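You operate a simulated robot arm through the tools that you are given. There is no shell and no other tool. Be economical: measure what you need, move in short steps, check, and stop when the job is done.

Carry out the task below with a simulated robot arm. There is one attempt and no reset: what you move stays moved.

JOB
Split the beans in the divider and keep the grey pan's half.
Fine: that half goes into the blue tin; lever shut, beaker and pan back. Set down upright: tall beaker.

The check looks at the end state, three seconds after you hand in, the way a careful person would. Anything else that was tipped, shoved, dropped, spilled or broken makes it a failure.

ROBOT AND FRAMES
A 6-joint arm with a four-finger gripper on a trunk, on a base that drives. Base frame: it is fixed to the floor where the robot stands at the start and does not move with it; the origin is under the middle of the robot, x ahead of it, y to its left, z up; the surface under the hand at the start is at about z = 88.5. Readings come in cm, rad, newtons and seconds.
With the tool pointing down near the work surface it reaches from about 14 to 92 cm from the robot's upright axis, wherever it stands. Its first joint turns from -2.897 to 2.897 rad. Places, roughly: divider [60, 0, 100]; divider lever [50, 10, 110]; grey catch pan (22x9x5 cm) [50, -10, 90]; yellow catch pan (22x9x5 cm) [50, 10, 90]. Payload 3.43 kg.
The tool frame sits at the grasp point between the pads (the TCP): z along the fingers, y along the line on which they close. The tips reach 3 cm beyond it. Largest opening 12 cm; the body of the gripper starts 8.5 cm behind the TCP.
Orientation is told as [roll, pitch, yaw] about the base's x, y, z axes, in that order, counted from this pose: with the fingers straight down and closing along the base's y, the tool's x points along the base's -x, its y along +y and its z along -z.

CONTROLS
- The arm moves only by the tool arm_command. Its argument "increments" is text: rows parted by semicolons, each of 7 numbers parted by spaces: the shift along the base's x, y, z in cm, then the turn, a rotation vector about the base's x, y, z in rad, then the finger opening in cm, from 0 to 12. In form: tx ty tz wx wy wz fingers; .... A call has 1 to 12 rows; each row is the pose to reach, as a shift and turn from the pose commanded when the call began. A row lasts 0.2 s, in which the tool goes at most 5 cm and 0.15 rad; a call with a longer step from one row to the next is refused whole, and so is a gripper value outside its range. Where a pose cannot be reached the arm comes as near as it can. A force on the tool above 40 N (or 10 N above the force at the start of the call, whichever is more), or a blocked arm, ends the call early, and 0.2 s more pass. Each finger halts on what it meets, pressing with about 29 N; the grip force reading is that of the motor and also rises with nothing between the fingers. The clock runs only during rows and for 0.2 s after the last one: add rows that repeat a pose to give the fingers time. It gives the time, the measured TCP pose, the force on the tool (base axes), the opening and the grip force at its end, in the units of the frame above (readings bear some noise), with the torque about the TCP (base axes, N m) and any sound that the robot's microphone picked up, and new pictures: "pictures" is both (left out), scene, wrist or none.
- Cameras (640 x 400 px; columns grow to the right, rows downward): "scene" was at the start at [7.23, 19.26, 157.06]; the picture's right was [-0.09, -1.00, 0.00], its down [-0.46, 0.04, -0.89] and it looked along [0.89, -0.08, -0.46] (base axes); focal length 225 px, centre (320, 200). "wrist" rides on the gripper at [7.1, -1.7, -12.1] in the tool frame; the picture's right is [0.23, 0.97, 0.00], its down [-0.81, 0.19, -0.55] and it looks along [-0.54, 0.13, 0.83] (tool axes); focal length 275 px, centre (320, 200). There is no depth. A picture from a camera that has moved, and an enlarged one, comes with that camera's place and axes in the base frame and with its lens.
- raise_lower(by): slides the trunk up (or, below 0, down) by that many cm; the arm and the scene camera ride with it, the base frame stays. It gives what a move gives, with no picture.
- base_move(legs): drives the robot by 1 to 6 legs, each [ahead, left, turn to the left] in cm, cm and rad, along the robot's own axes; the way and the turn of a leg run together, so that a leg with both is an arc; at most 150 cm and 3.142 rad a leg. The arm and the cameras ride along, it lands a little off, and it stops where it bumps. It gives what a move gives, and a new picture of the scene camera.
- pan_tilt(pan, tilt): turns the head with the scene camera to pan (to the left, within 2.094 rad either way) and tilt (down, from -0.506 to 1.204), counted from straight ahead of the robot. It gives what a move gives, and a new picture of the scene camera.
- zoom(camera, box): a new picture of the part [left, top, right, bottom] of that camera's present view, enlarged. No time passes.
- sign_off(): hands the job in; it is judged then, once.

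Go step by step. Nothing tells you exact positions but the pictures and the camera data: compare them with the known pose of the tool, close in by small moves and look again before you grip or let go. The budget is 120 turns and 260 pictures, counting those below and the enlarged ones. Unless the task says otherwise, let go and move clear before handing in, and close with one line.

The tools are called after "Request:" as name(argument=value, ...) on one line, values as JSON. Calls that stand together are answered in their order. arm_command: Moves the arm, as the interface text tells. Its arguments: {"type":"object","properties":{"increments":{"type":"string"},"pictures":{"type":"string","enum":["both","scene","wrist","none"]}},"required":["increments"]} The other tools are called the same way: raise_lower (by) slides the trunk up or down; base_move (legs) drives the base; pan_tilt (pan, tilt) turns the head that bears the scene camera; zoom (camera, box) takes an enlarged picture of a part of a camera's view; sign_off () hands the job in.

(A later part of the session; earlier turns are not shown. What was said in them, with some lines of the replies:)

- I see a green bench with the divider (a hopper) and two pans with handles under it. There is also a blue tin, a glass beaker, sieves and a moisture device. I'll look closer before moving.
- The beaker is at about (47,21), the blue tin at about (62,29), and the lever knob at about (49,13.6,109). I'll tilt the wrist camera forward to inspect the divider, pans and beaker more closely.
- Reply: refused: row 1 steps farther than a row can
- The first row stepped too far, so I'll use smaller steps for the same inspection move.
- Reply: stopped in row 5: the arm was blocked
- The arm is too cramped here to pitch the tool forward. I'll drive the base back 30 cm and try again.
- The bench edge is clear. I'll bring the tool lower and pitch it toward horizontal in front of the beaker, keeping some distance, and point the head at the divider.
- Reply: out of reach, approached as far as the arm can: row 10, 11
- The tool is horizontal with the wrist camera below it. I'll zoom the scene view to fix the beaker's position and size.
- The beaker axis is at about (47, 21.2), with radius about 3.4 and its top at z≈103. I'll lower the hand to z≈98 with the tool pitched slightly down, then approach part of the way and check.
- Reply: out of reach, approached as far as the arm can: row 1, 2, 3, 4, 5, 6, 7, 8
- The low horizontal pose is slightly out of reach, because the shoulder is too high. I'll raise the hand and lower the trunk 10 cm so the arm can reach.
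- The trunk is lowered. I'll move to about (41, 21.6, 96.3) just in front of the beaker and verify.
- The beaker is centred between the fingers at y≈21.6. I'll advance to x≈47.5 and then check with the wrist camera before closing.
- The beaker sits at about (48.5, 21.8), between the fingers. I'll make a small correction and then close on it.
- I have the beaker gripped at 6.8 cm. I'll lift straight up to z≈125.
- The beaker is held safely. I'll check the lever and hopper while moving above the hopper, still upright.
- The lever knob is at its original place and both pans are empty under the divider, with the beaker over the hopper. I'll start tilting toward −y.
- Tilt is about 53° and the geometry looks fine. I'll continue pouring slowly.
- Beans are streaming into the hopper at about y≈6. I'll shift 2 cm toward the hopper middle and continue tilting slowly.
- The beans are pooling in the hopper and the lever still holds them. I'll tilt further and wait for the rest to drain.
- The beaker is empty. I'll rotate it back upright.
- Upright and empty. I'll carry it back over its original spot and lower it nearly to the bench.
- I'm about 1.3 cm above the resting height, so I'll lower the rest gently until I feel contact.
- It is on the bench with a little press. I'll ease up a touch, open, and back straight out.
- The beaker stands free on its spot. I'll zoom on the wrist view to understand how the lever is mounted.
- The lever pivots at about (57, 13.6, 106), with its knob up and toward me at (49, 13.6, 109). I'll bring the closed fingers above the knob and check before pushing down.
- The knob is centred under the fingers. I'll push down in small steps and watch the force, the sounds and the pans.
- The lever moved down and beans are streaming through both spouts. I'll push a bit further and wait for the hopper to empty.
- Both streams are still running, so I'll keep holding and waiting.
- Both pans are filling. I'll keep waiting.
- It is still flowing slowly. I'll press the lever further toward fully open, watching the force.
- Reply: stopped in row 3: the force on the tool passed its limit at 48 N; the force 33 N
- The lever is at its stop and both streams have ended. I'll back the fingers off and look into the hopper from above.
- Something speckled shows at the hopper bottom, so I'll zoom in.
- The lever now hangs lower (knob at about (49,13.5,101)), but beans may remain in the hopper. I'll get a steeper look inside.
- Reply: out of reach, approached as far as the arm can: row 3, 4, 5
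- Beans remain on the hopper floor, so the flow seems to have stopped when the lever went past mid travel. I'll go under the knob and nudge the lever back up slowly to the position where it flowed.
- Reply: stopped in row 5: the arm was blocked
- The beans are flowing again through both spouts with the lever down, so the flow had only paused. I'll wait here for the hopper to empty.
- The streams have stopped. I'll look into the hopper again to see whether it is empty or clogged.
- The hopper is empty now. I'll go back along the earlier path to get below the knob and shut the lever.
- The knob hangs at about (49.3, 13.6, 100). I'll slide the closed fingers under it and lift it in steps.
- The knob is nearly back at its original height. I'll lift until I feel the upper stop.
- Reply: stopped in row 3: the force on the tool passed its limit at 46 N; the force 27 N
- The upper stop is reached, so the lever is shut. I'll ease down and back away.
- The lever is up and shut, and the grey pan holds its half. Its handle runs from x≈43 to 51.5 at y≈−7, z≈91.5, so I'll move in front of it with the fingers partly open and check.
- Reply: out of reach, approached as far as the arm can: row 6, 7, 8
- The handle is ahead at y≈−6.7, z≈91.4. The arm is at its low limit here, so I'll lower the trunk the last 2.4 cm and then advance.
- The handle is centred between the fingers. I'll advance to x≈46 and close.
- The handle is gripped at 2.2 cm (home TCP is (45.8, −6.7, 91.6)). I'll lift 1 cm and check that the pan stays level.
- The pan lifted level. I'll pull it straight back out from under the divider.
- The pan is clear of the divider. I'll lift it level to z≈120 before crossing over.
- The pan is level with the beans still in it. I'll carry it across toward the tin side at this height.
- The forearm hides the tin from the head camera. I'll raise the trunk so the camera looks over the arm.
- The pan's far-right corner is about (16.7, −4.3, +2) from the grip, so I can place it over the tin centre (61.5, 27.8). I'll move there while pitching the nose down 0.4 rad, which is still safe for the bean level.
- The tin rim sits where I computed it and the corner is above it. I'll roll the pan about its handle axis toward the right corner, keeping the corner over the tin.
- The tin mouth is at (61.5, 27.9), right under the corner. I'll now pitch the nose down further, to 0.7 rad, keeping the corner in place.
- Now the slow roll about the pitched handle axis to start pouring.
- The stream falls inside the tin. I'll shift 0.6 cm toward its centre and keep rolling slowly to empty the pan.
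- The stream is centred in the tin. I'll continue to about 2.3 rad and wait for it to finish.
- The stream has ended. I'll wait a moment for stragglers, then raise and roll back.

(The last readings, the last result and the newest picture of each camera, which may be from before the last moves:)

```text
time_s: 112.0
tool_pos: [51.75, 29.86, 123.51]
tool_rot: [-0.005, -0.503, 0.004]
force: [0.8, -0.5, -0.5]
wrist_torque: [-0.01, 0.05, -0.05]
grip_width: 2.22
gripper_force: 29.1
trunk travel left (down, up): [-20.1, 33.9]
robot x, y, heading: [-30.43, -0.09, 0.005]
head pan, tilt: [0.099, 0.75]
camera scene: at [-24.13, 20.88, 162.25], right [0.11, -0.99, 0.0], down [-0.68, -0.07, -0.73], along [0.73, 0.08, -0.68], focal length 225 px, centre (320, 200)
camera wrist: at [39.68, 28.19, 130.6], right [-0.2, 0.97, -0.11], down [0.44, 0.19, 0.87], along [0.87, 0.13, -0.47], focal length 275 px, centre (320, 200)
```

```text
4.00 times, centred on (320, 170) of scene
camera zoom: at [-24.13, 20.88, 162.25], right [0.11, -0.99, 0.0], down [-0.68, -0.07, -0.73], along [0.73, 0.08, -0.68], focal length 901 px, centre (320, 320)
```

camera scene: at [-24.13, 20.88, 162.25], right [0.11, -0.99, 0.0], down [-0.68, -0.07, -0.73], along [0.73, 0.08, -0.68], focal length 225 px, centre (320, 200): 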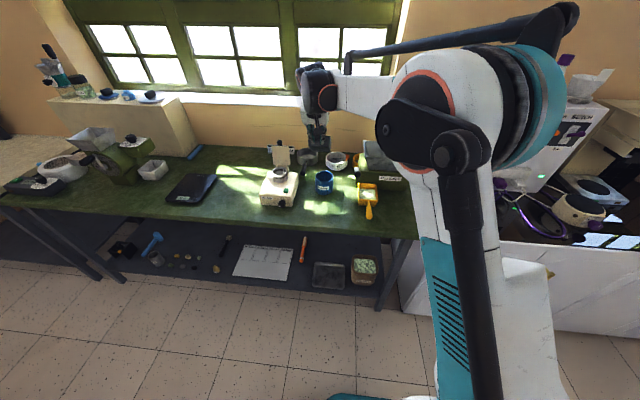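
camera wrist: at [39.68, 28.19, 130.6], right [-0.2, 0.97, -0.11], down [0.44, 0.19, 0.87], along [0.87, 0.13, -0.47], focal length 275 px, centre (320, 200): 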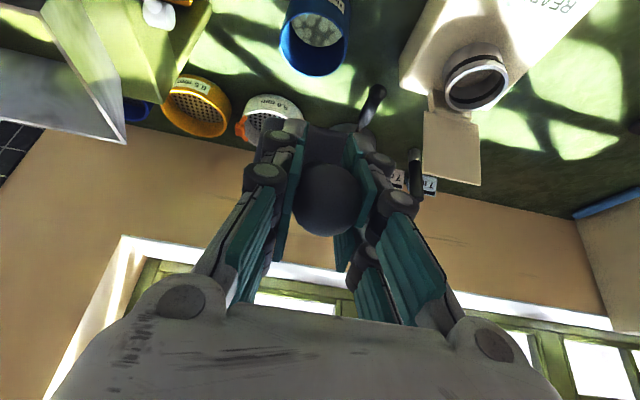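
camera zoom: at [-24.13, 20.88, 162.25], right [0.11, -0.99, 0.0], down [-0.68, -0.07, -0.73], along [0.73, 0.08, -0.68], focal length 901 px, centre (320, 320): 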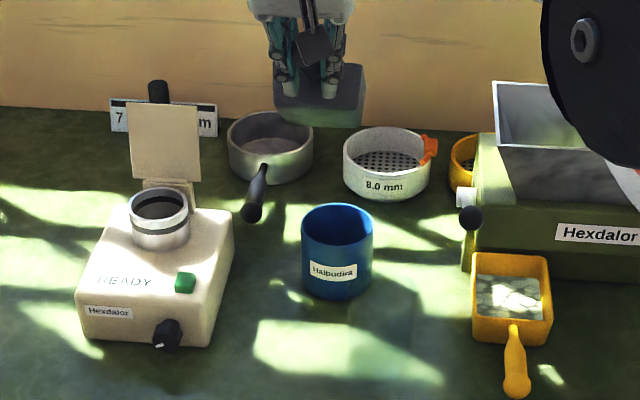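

The beans are in the tin and nothing spilled. I'll retreat while levelling the pan.

Request:
arm_command(increments="-3.5 0 1 0 -0.12 0 1; -7 0 1 0 -0.24 0 1; -10.5 0 1 0 -0.36 0 1; -14 0 1 0 -0.48 0 1; -17.5 0 1 0 -0.6 0 1; -21.5 0 1 0 -0.7 0 1; -21.5 0 1 0 -0.7 0 1", pictures="none")

Request:
zoom(camera="scene", box=[240, 100, 400, 220])

```text
time_s: 113.6
tool_pos: [30.27, 29.86, 124.4]
tool_rot: [-0.004, -1.206, 0.004]
force: [-0.3, 0.3, -0.3]
wrist_torque: [0.02, 0.1, -0.06]
grip_width: 2.27
gripper_force: 29.2
trunk travel left (down, up): [-20.1, 33.9]
robot x, y, heading: [-30.46, -0.45, 0.009]
head pan, tilt: [0.099, 0.75]
```

```text
3.33 times, centred on (320, 160) of scene
camera zoom: at [-23.82, 17.71, 163.66], right [-0.26, -0.97, 0.0], down [-0.53, 0.14, -0.83], along [0.8, -0.22, -0.55], focal length 751 px, centre (320, 333)
```

zoom: 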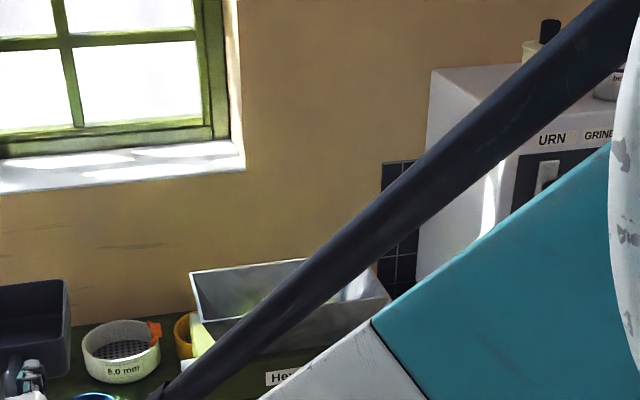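

The pan looks empty. I'll cross back to the grey pan's lane.

Request:
arm_command(increments="0 -2 0 0 0 0 1; 0 -5.5 0 0 0 0 1; 0 -9.5 0 0 0 0 1; 0 -13.5 0 0 0 0 1; 0 -17.5 0 0 0 0 1; 0 -21.5 0 0 0 0 1; 0 -25.5 0 0 0 0 1; 0 -29.5 0 0 0 0 1; 0 -33 0 0 0 0 1; 0 -36 0 0 0 0 1; 0 -36.6 0 0 0 0 1; 0 -36.6 0 0 0 0 1", pictures="none")

Request:
raise_lower(by=-20)

Request:
pan_tilt(pan=-0.1, tilt=0.6)

```text
time_s: 116.2
tool_pos: [30.32, -6.95, 124.36]
tool_rot: [-0.004, -1.202, 0.002]
force: [-0.1, -0.2, -1.5]
wrist_torque: [0.0, 0.12, 0.0]
grip_width: 2.27
gripper_force: 28.7
trunk travel left (down, up): [-20.1, 33.9]
robot x, y, heading: [-30.19, -0.04, 0.009]
head pan, tilt: [0.099, 0.75]
```

```text
time_s: 118.4
tool_pos: [30.31, -6.9, 104.37]
tool_rot: [-0.003, -1.204, 0.003]
force: [-0.1, 0.4, 0.0]
wrist_torque: [0.0, 0.1, -0.02]
grip_width: 2.26
gripper_force: 28.7
trunk travel left (down, up): [-0.1, 53.9]
robot x, y, heading: [-30.54, -0.18, 0.005]
head pan, tilt: [0.099, 0.75]
```

```text
time_s: 119.1
tool_pos: [30.2, -7.01, 104.36]
tool_rot: [-0.003, -1.203, 0.005]
force: [-0.9, 0.1, -1.2]
wrist_torque: [-0.03, 0.05, -0.04]
grip_width: 2.23
gripper_force: 28.8
trunk travel left (down, up): [-0.1, 53.9]
robot x, y, heading: [-30.82, -0.22, 0.009]
head pan, tilt: [-0.099, 0.6]
camera scene: at [-24.72, 15.54, 143.62], right [-0.5, -0.87, 0.0], down [-0.48, 0.28, -0.83], along [0.72, -0.42, -0.56], focal length 225 px, centre (320, 200)
```

scene: 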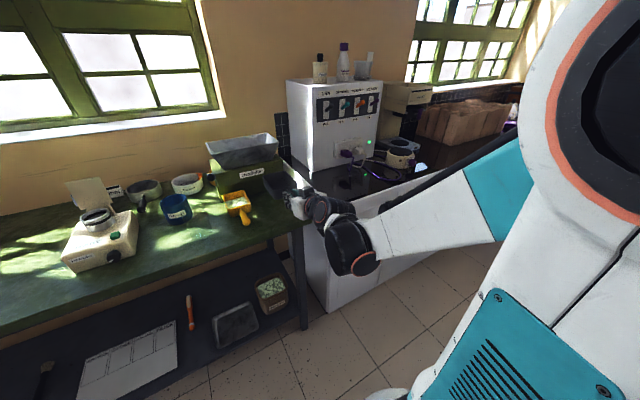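

I'm back in the grey lane. I'll lower to just above bench level and slide the pan under the divider the way it came out.

Request:
arm_command(increments="0 0 -3 0 0 0 1; 0 0 -7 0 0 0 1; 0.5 0.05 -10 0 0 0 1; 2 0.05 -11.3 0 0 0 1; 4.5 0.05 -11.3 0 0 0 1; 7 0.05 -11.3 0 0 0 1; 7 0.05 -11.3 0 0 0 1", pictures="scene")

Request:
zoom(camera="scene", box=[180, 120, 340, 240])

```text
time_s: 120.7
tool_pos: [37.11, -6.81, 93.1]
tool_rot: [-0.003, -1.201, 0.001]
force: [-0.1, -0.4, -0.8]
wrist_torque: [-0.03, 0.09, 0.01]
grip_width: 2.27
gripper_force: 28.9
trunk travel left (down, up): [-0.1, 53.9]
robot x, y, heading: [-30.23, 0.12, 0.01]
head pan, tilt: [-0.099, 0.6]
camera scene: at [-23.56, 19.16, 143.54], right [-0.09, -1.0, 0.0], down [-0.56, 0.05, -0.82], along [0.82, -0.08, -0.57], focal length 225 px, centre (320, 200)
```

scene: 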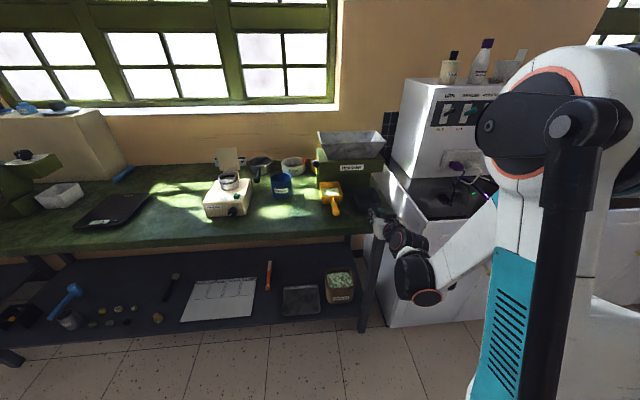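

```text
3.33 times, centred on (260, 180) of scene
camera zoom: at [-23.56, 19.16, 143.54], right [-0.09, -1.0, 0.0], down [-0.56, 0.05, -0.82], along [0.82, -0.08, -0.57], focal length 751 px, centre (520, 267)
```

zoom: 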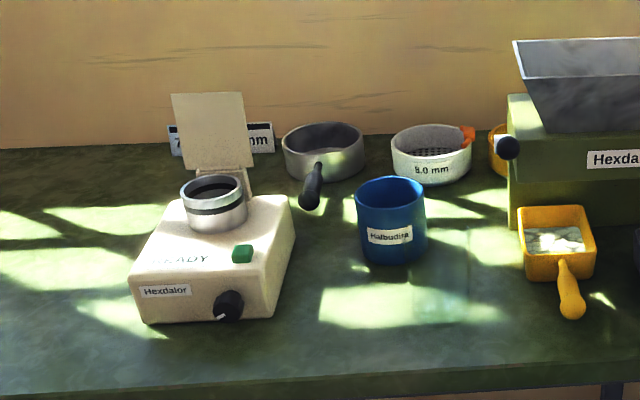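

I'll slide the rest of the way in, then lower.

Request:
arm_command(increments="2.5 0 0 0 0 0 1; 5 0 0 0 0 0 1; 7 0 0 0 0 0 1; 8.6 0 0 0 0 0 1; 8.6 0 -0.5 0 0 0 1; 8.6 0 -1 0 0 0 1; 8.6 0 -1.3 0 0 0 1; 8.6 0 -1.3 0 0 0 1", pictures="scene")

Request:
zoom(camera="scene", box=[280, 130, 440, 250])

```text
time_s: 122.5
tool_pos: [45.77, -6.75, 91.91]
tool_rot: [-0.003, -1.202, 0.003]
force: [1.5, 0.0, 3.7]
wrist_torque: [-0.02, -0.91, 0.01]
grip_width: 2.25
gripper_force: 28.8
trunk travel left (down, up): [-0.1, 53.9]
robot x, y, heading: [-30.56, 0.2, 0.006]
head pan, tilt: [-0.099, 0.6]
camera scene: at [-23.63, 19.17, 143.55], right [-0.09, -1.0, 0.0], down [-0.56, 0.05, -0.83], along [0.82, -0.08, -0.56], focal length 225 px, centre (320, 200)
```

scene: 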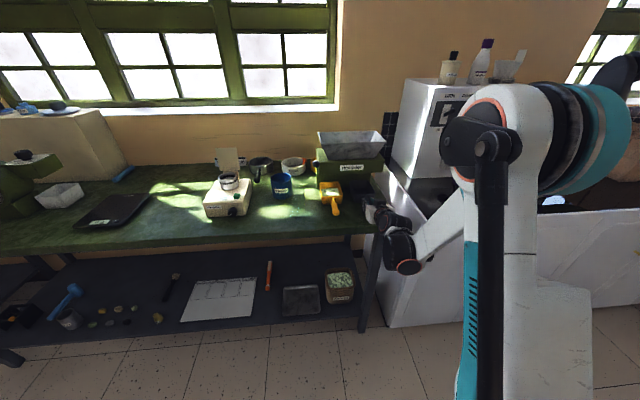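

```text
3.33 times, centred on (360, 190) of scene
camera zoom: at [-23.63, 19.17, 143.55], right [-0.09, -1.0, 0.0], down [-0.56, 0.05, -0.83], along [0.82, -0.08, -0.56], focal length 751 px, centre (187, 233)
```

zoom: 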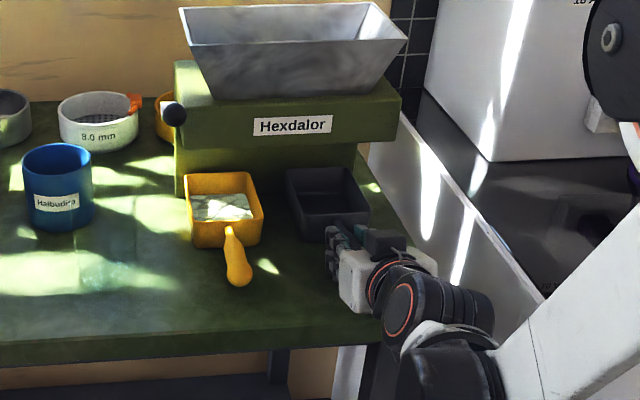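

The pan is empty, back in place and touching the bench. I'll lower 0.2 cm more, release, and back out.

Request:
arm_command(increments="0 0 -0.2 0 0 0 1; 0 0 -0.25 0 0 0 1; 0 0 -0.2 0 0 0 2.8; 0 0 -0.2 0 0 0 4.5; 0 0 -0.2 0 0 0 7; 0 0 -0.1 0 0 0 7; -3 0 0 0 0 0 7; -7 0 0 0 0 0 7; -11 0 0 0 0 0 7; -14 0 1 0 0 0 7; -14 0 1 0 0 0 7", pictures="both")

Request:
zoom(camera="scene", box=[280, 130, 440, 250])

```text
time_s: 124.9
tool_pos: [32.0, -6.67, 92.85]
tool_rot: [-0.003, -1.202, 0.002]
force: [-0.2, 1.4, -0.5]
wrist_torque: [0.01, -0.01, -0.02]
grip_width: 7.02
gripper_force: 0.0
trunk travel left (down, up): [-0.1, 53.9]
robot x, y, heading: [-30.54, -0.49, 0.006]
head pan, tilt: [-0.099, 0.6]
camera scene: at [-23.64, 19.16, 143.54], right [-0.09, -1.0, 0.0], down [-0.56, 0.05, -0.83], along [0.82, -0.08, -0.56], focal length 225 px, centre (320, 200)
camera wrist: at [18.2, -8.22, 90.51], right [-0.08, 0.97, -0.22], down [-0.22, 0.19, 0.96], along [0.97, 0.13, 0.2], focal length 275 px, centre (320, 200)
```

scene: 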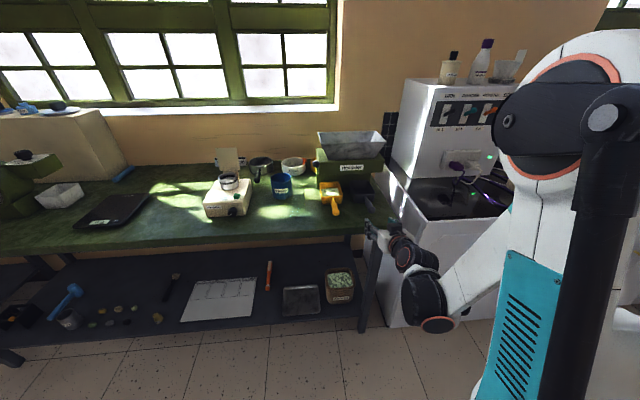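
wrist: 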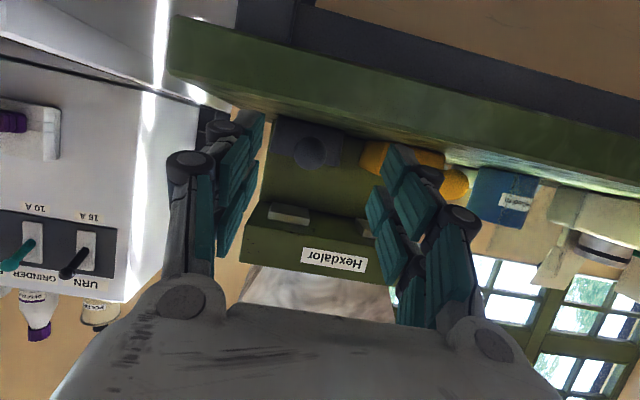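

```text
3.33 times, centred on (360, 190) of scene
camera zoom: at [-23.64, 19.16, 143.54], right [-0.09, -1.0, 0.0], down [-0.56, 0.05, -0.83], along [0.82, -0.08, -0.56], focal length 751 px, centre (187, 233)
```

zoom: 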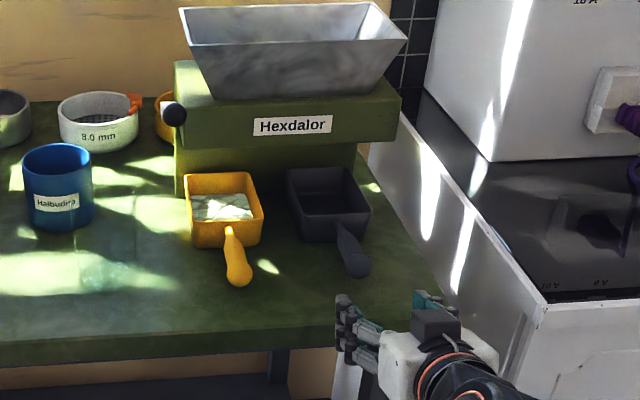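

The grey pan is back. I'll verify the nearly invisible beaker and the rest of the bench.

Request:
zoom(camera="scene", box=[240, 160, 336, 220])

Request:
arm_command(increments="0 0 4 0 0 0 7; 0 0 8 0 0 0 7; -2 0 12 0 0 0 7; -4 0 16 0 0 0 7; -4 3 20 0 0 0 7; -4 7 22 0 0 0 7; -4 11 22 0 0.1 0 7; -4 15 22 0 0.2 0 7; -4 19 22 0 0.3 0 7; -4 23 22 0 0.4 0 7; -4 23 22 0 0.4 0 7", pictures="wrist")

```text
6.67 times, centred on (288, 190) of scene
camera zoom: at [-23.64, 19.16, 143.54], right [-0.09, -1.0, 0.0], down [-0.56, 0.05, -0.83], along [0.82, -0.08, -0.56], focal length 1502 px, centre (533, 267)
```

zoom: 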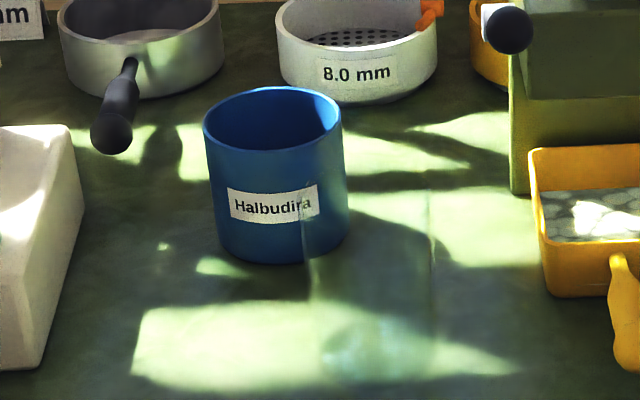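

```text
time_s: 127.3
tool_pos: [28.01, 16.28, 114.7]
tool_rot: [-0.003, -0.802, 0.001]
force: [0.6, 0.2, -0.2]
wrist_torque: [-0.01, 0.03, 0.01]
grip_width: 6.99
gripper_force: 0.0
trunk travel left (down, up): [-0.1, 53.9]
robot x, y, heading: [-30.48, -0.06, 0.003]
head pan, tilt: [-0.099, 0.6]
camera wrist: at [14.39, 14.7, 117.95], right [-0.16, 0.97, -0.17], down [0.17, 0.19, 0.97], along [0.97, 0.13, -0.19], focal length 275 px, centre (320, 200)
```

wrist: 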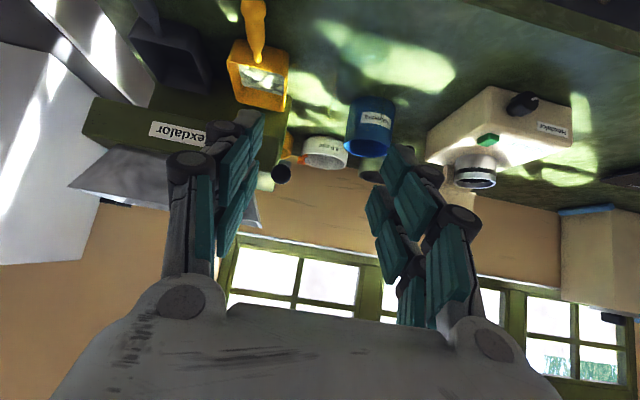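

The glass beaker's upright outline is visible at its original spot. The lever is up, the tin is filled, the grey pan is home and empty, and the arm is clear, so I'm handing in.

Request:
sign_off()

```text
The job is handed in.
```

The beans are split and the grey pan's half is in the blue tin. The lever is shut, the grey pan is back in place, and the tall beaker stands upright where it was. I saw no spills.
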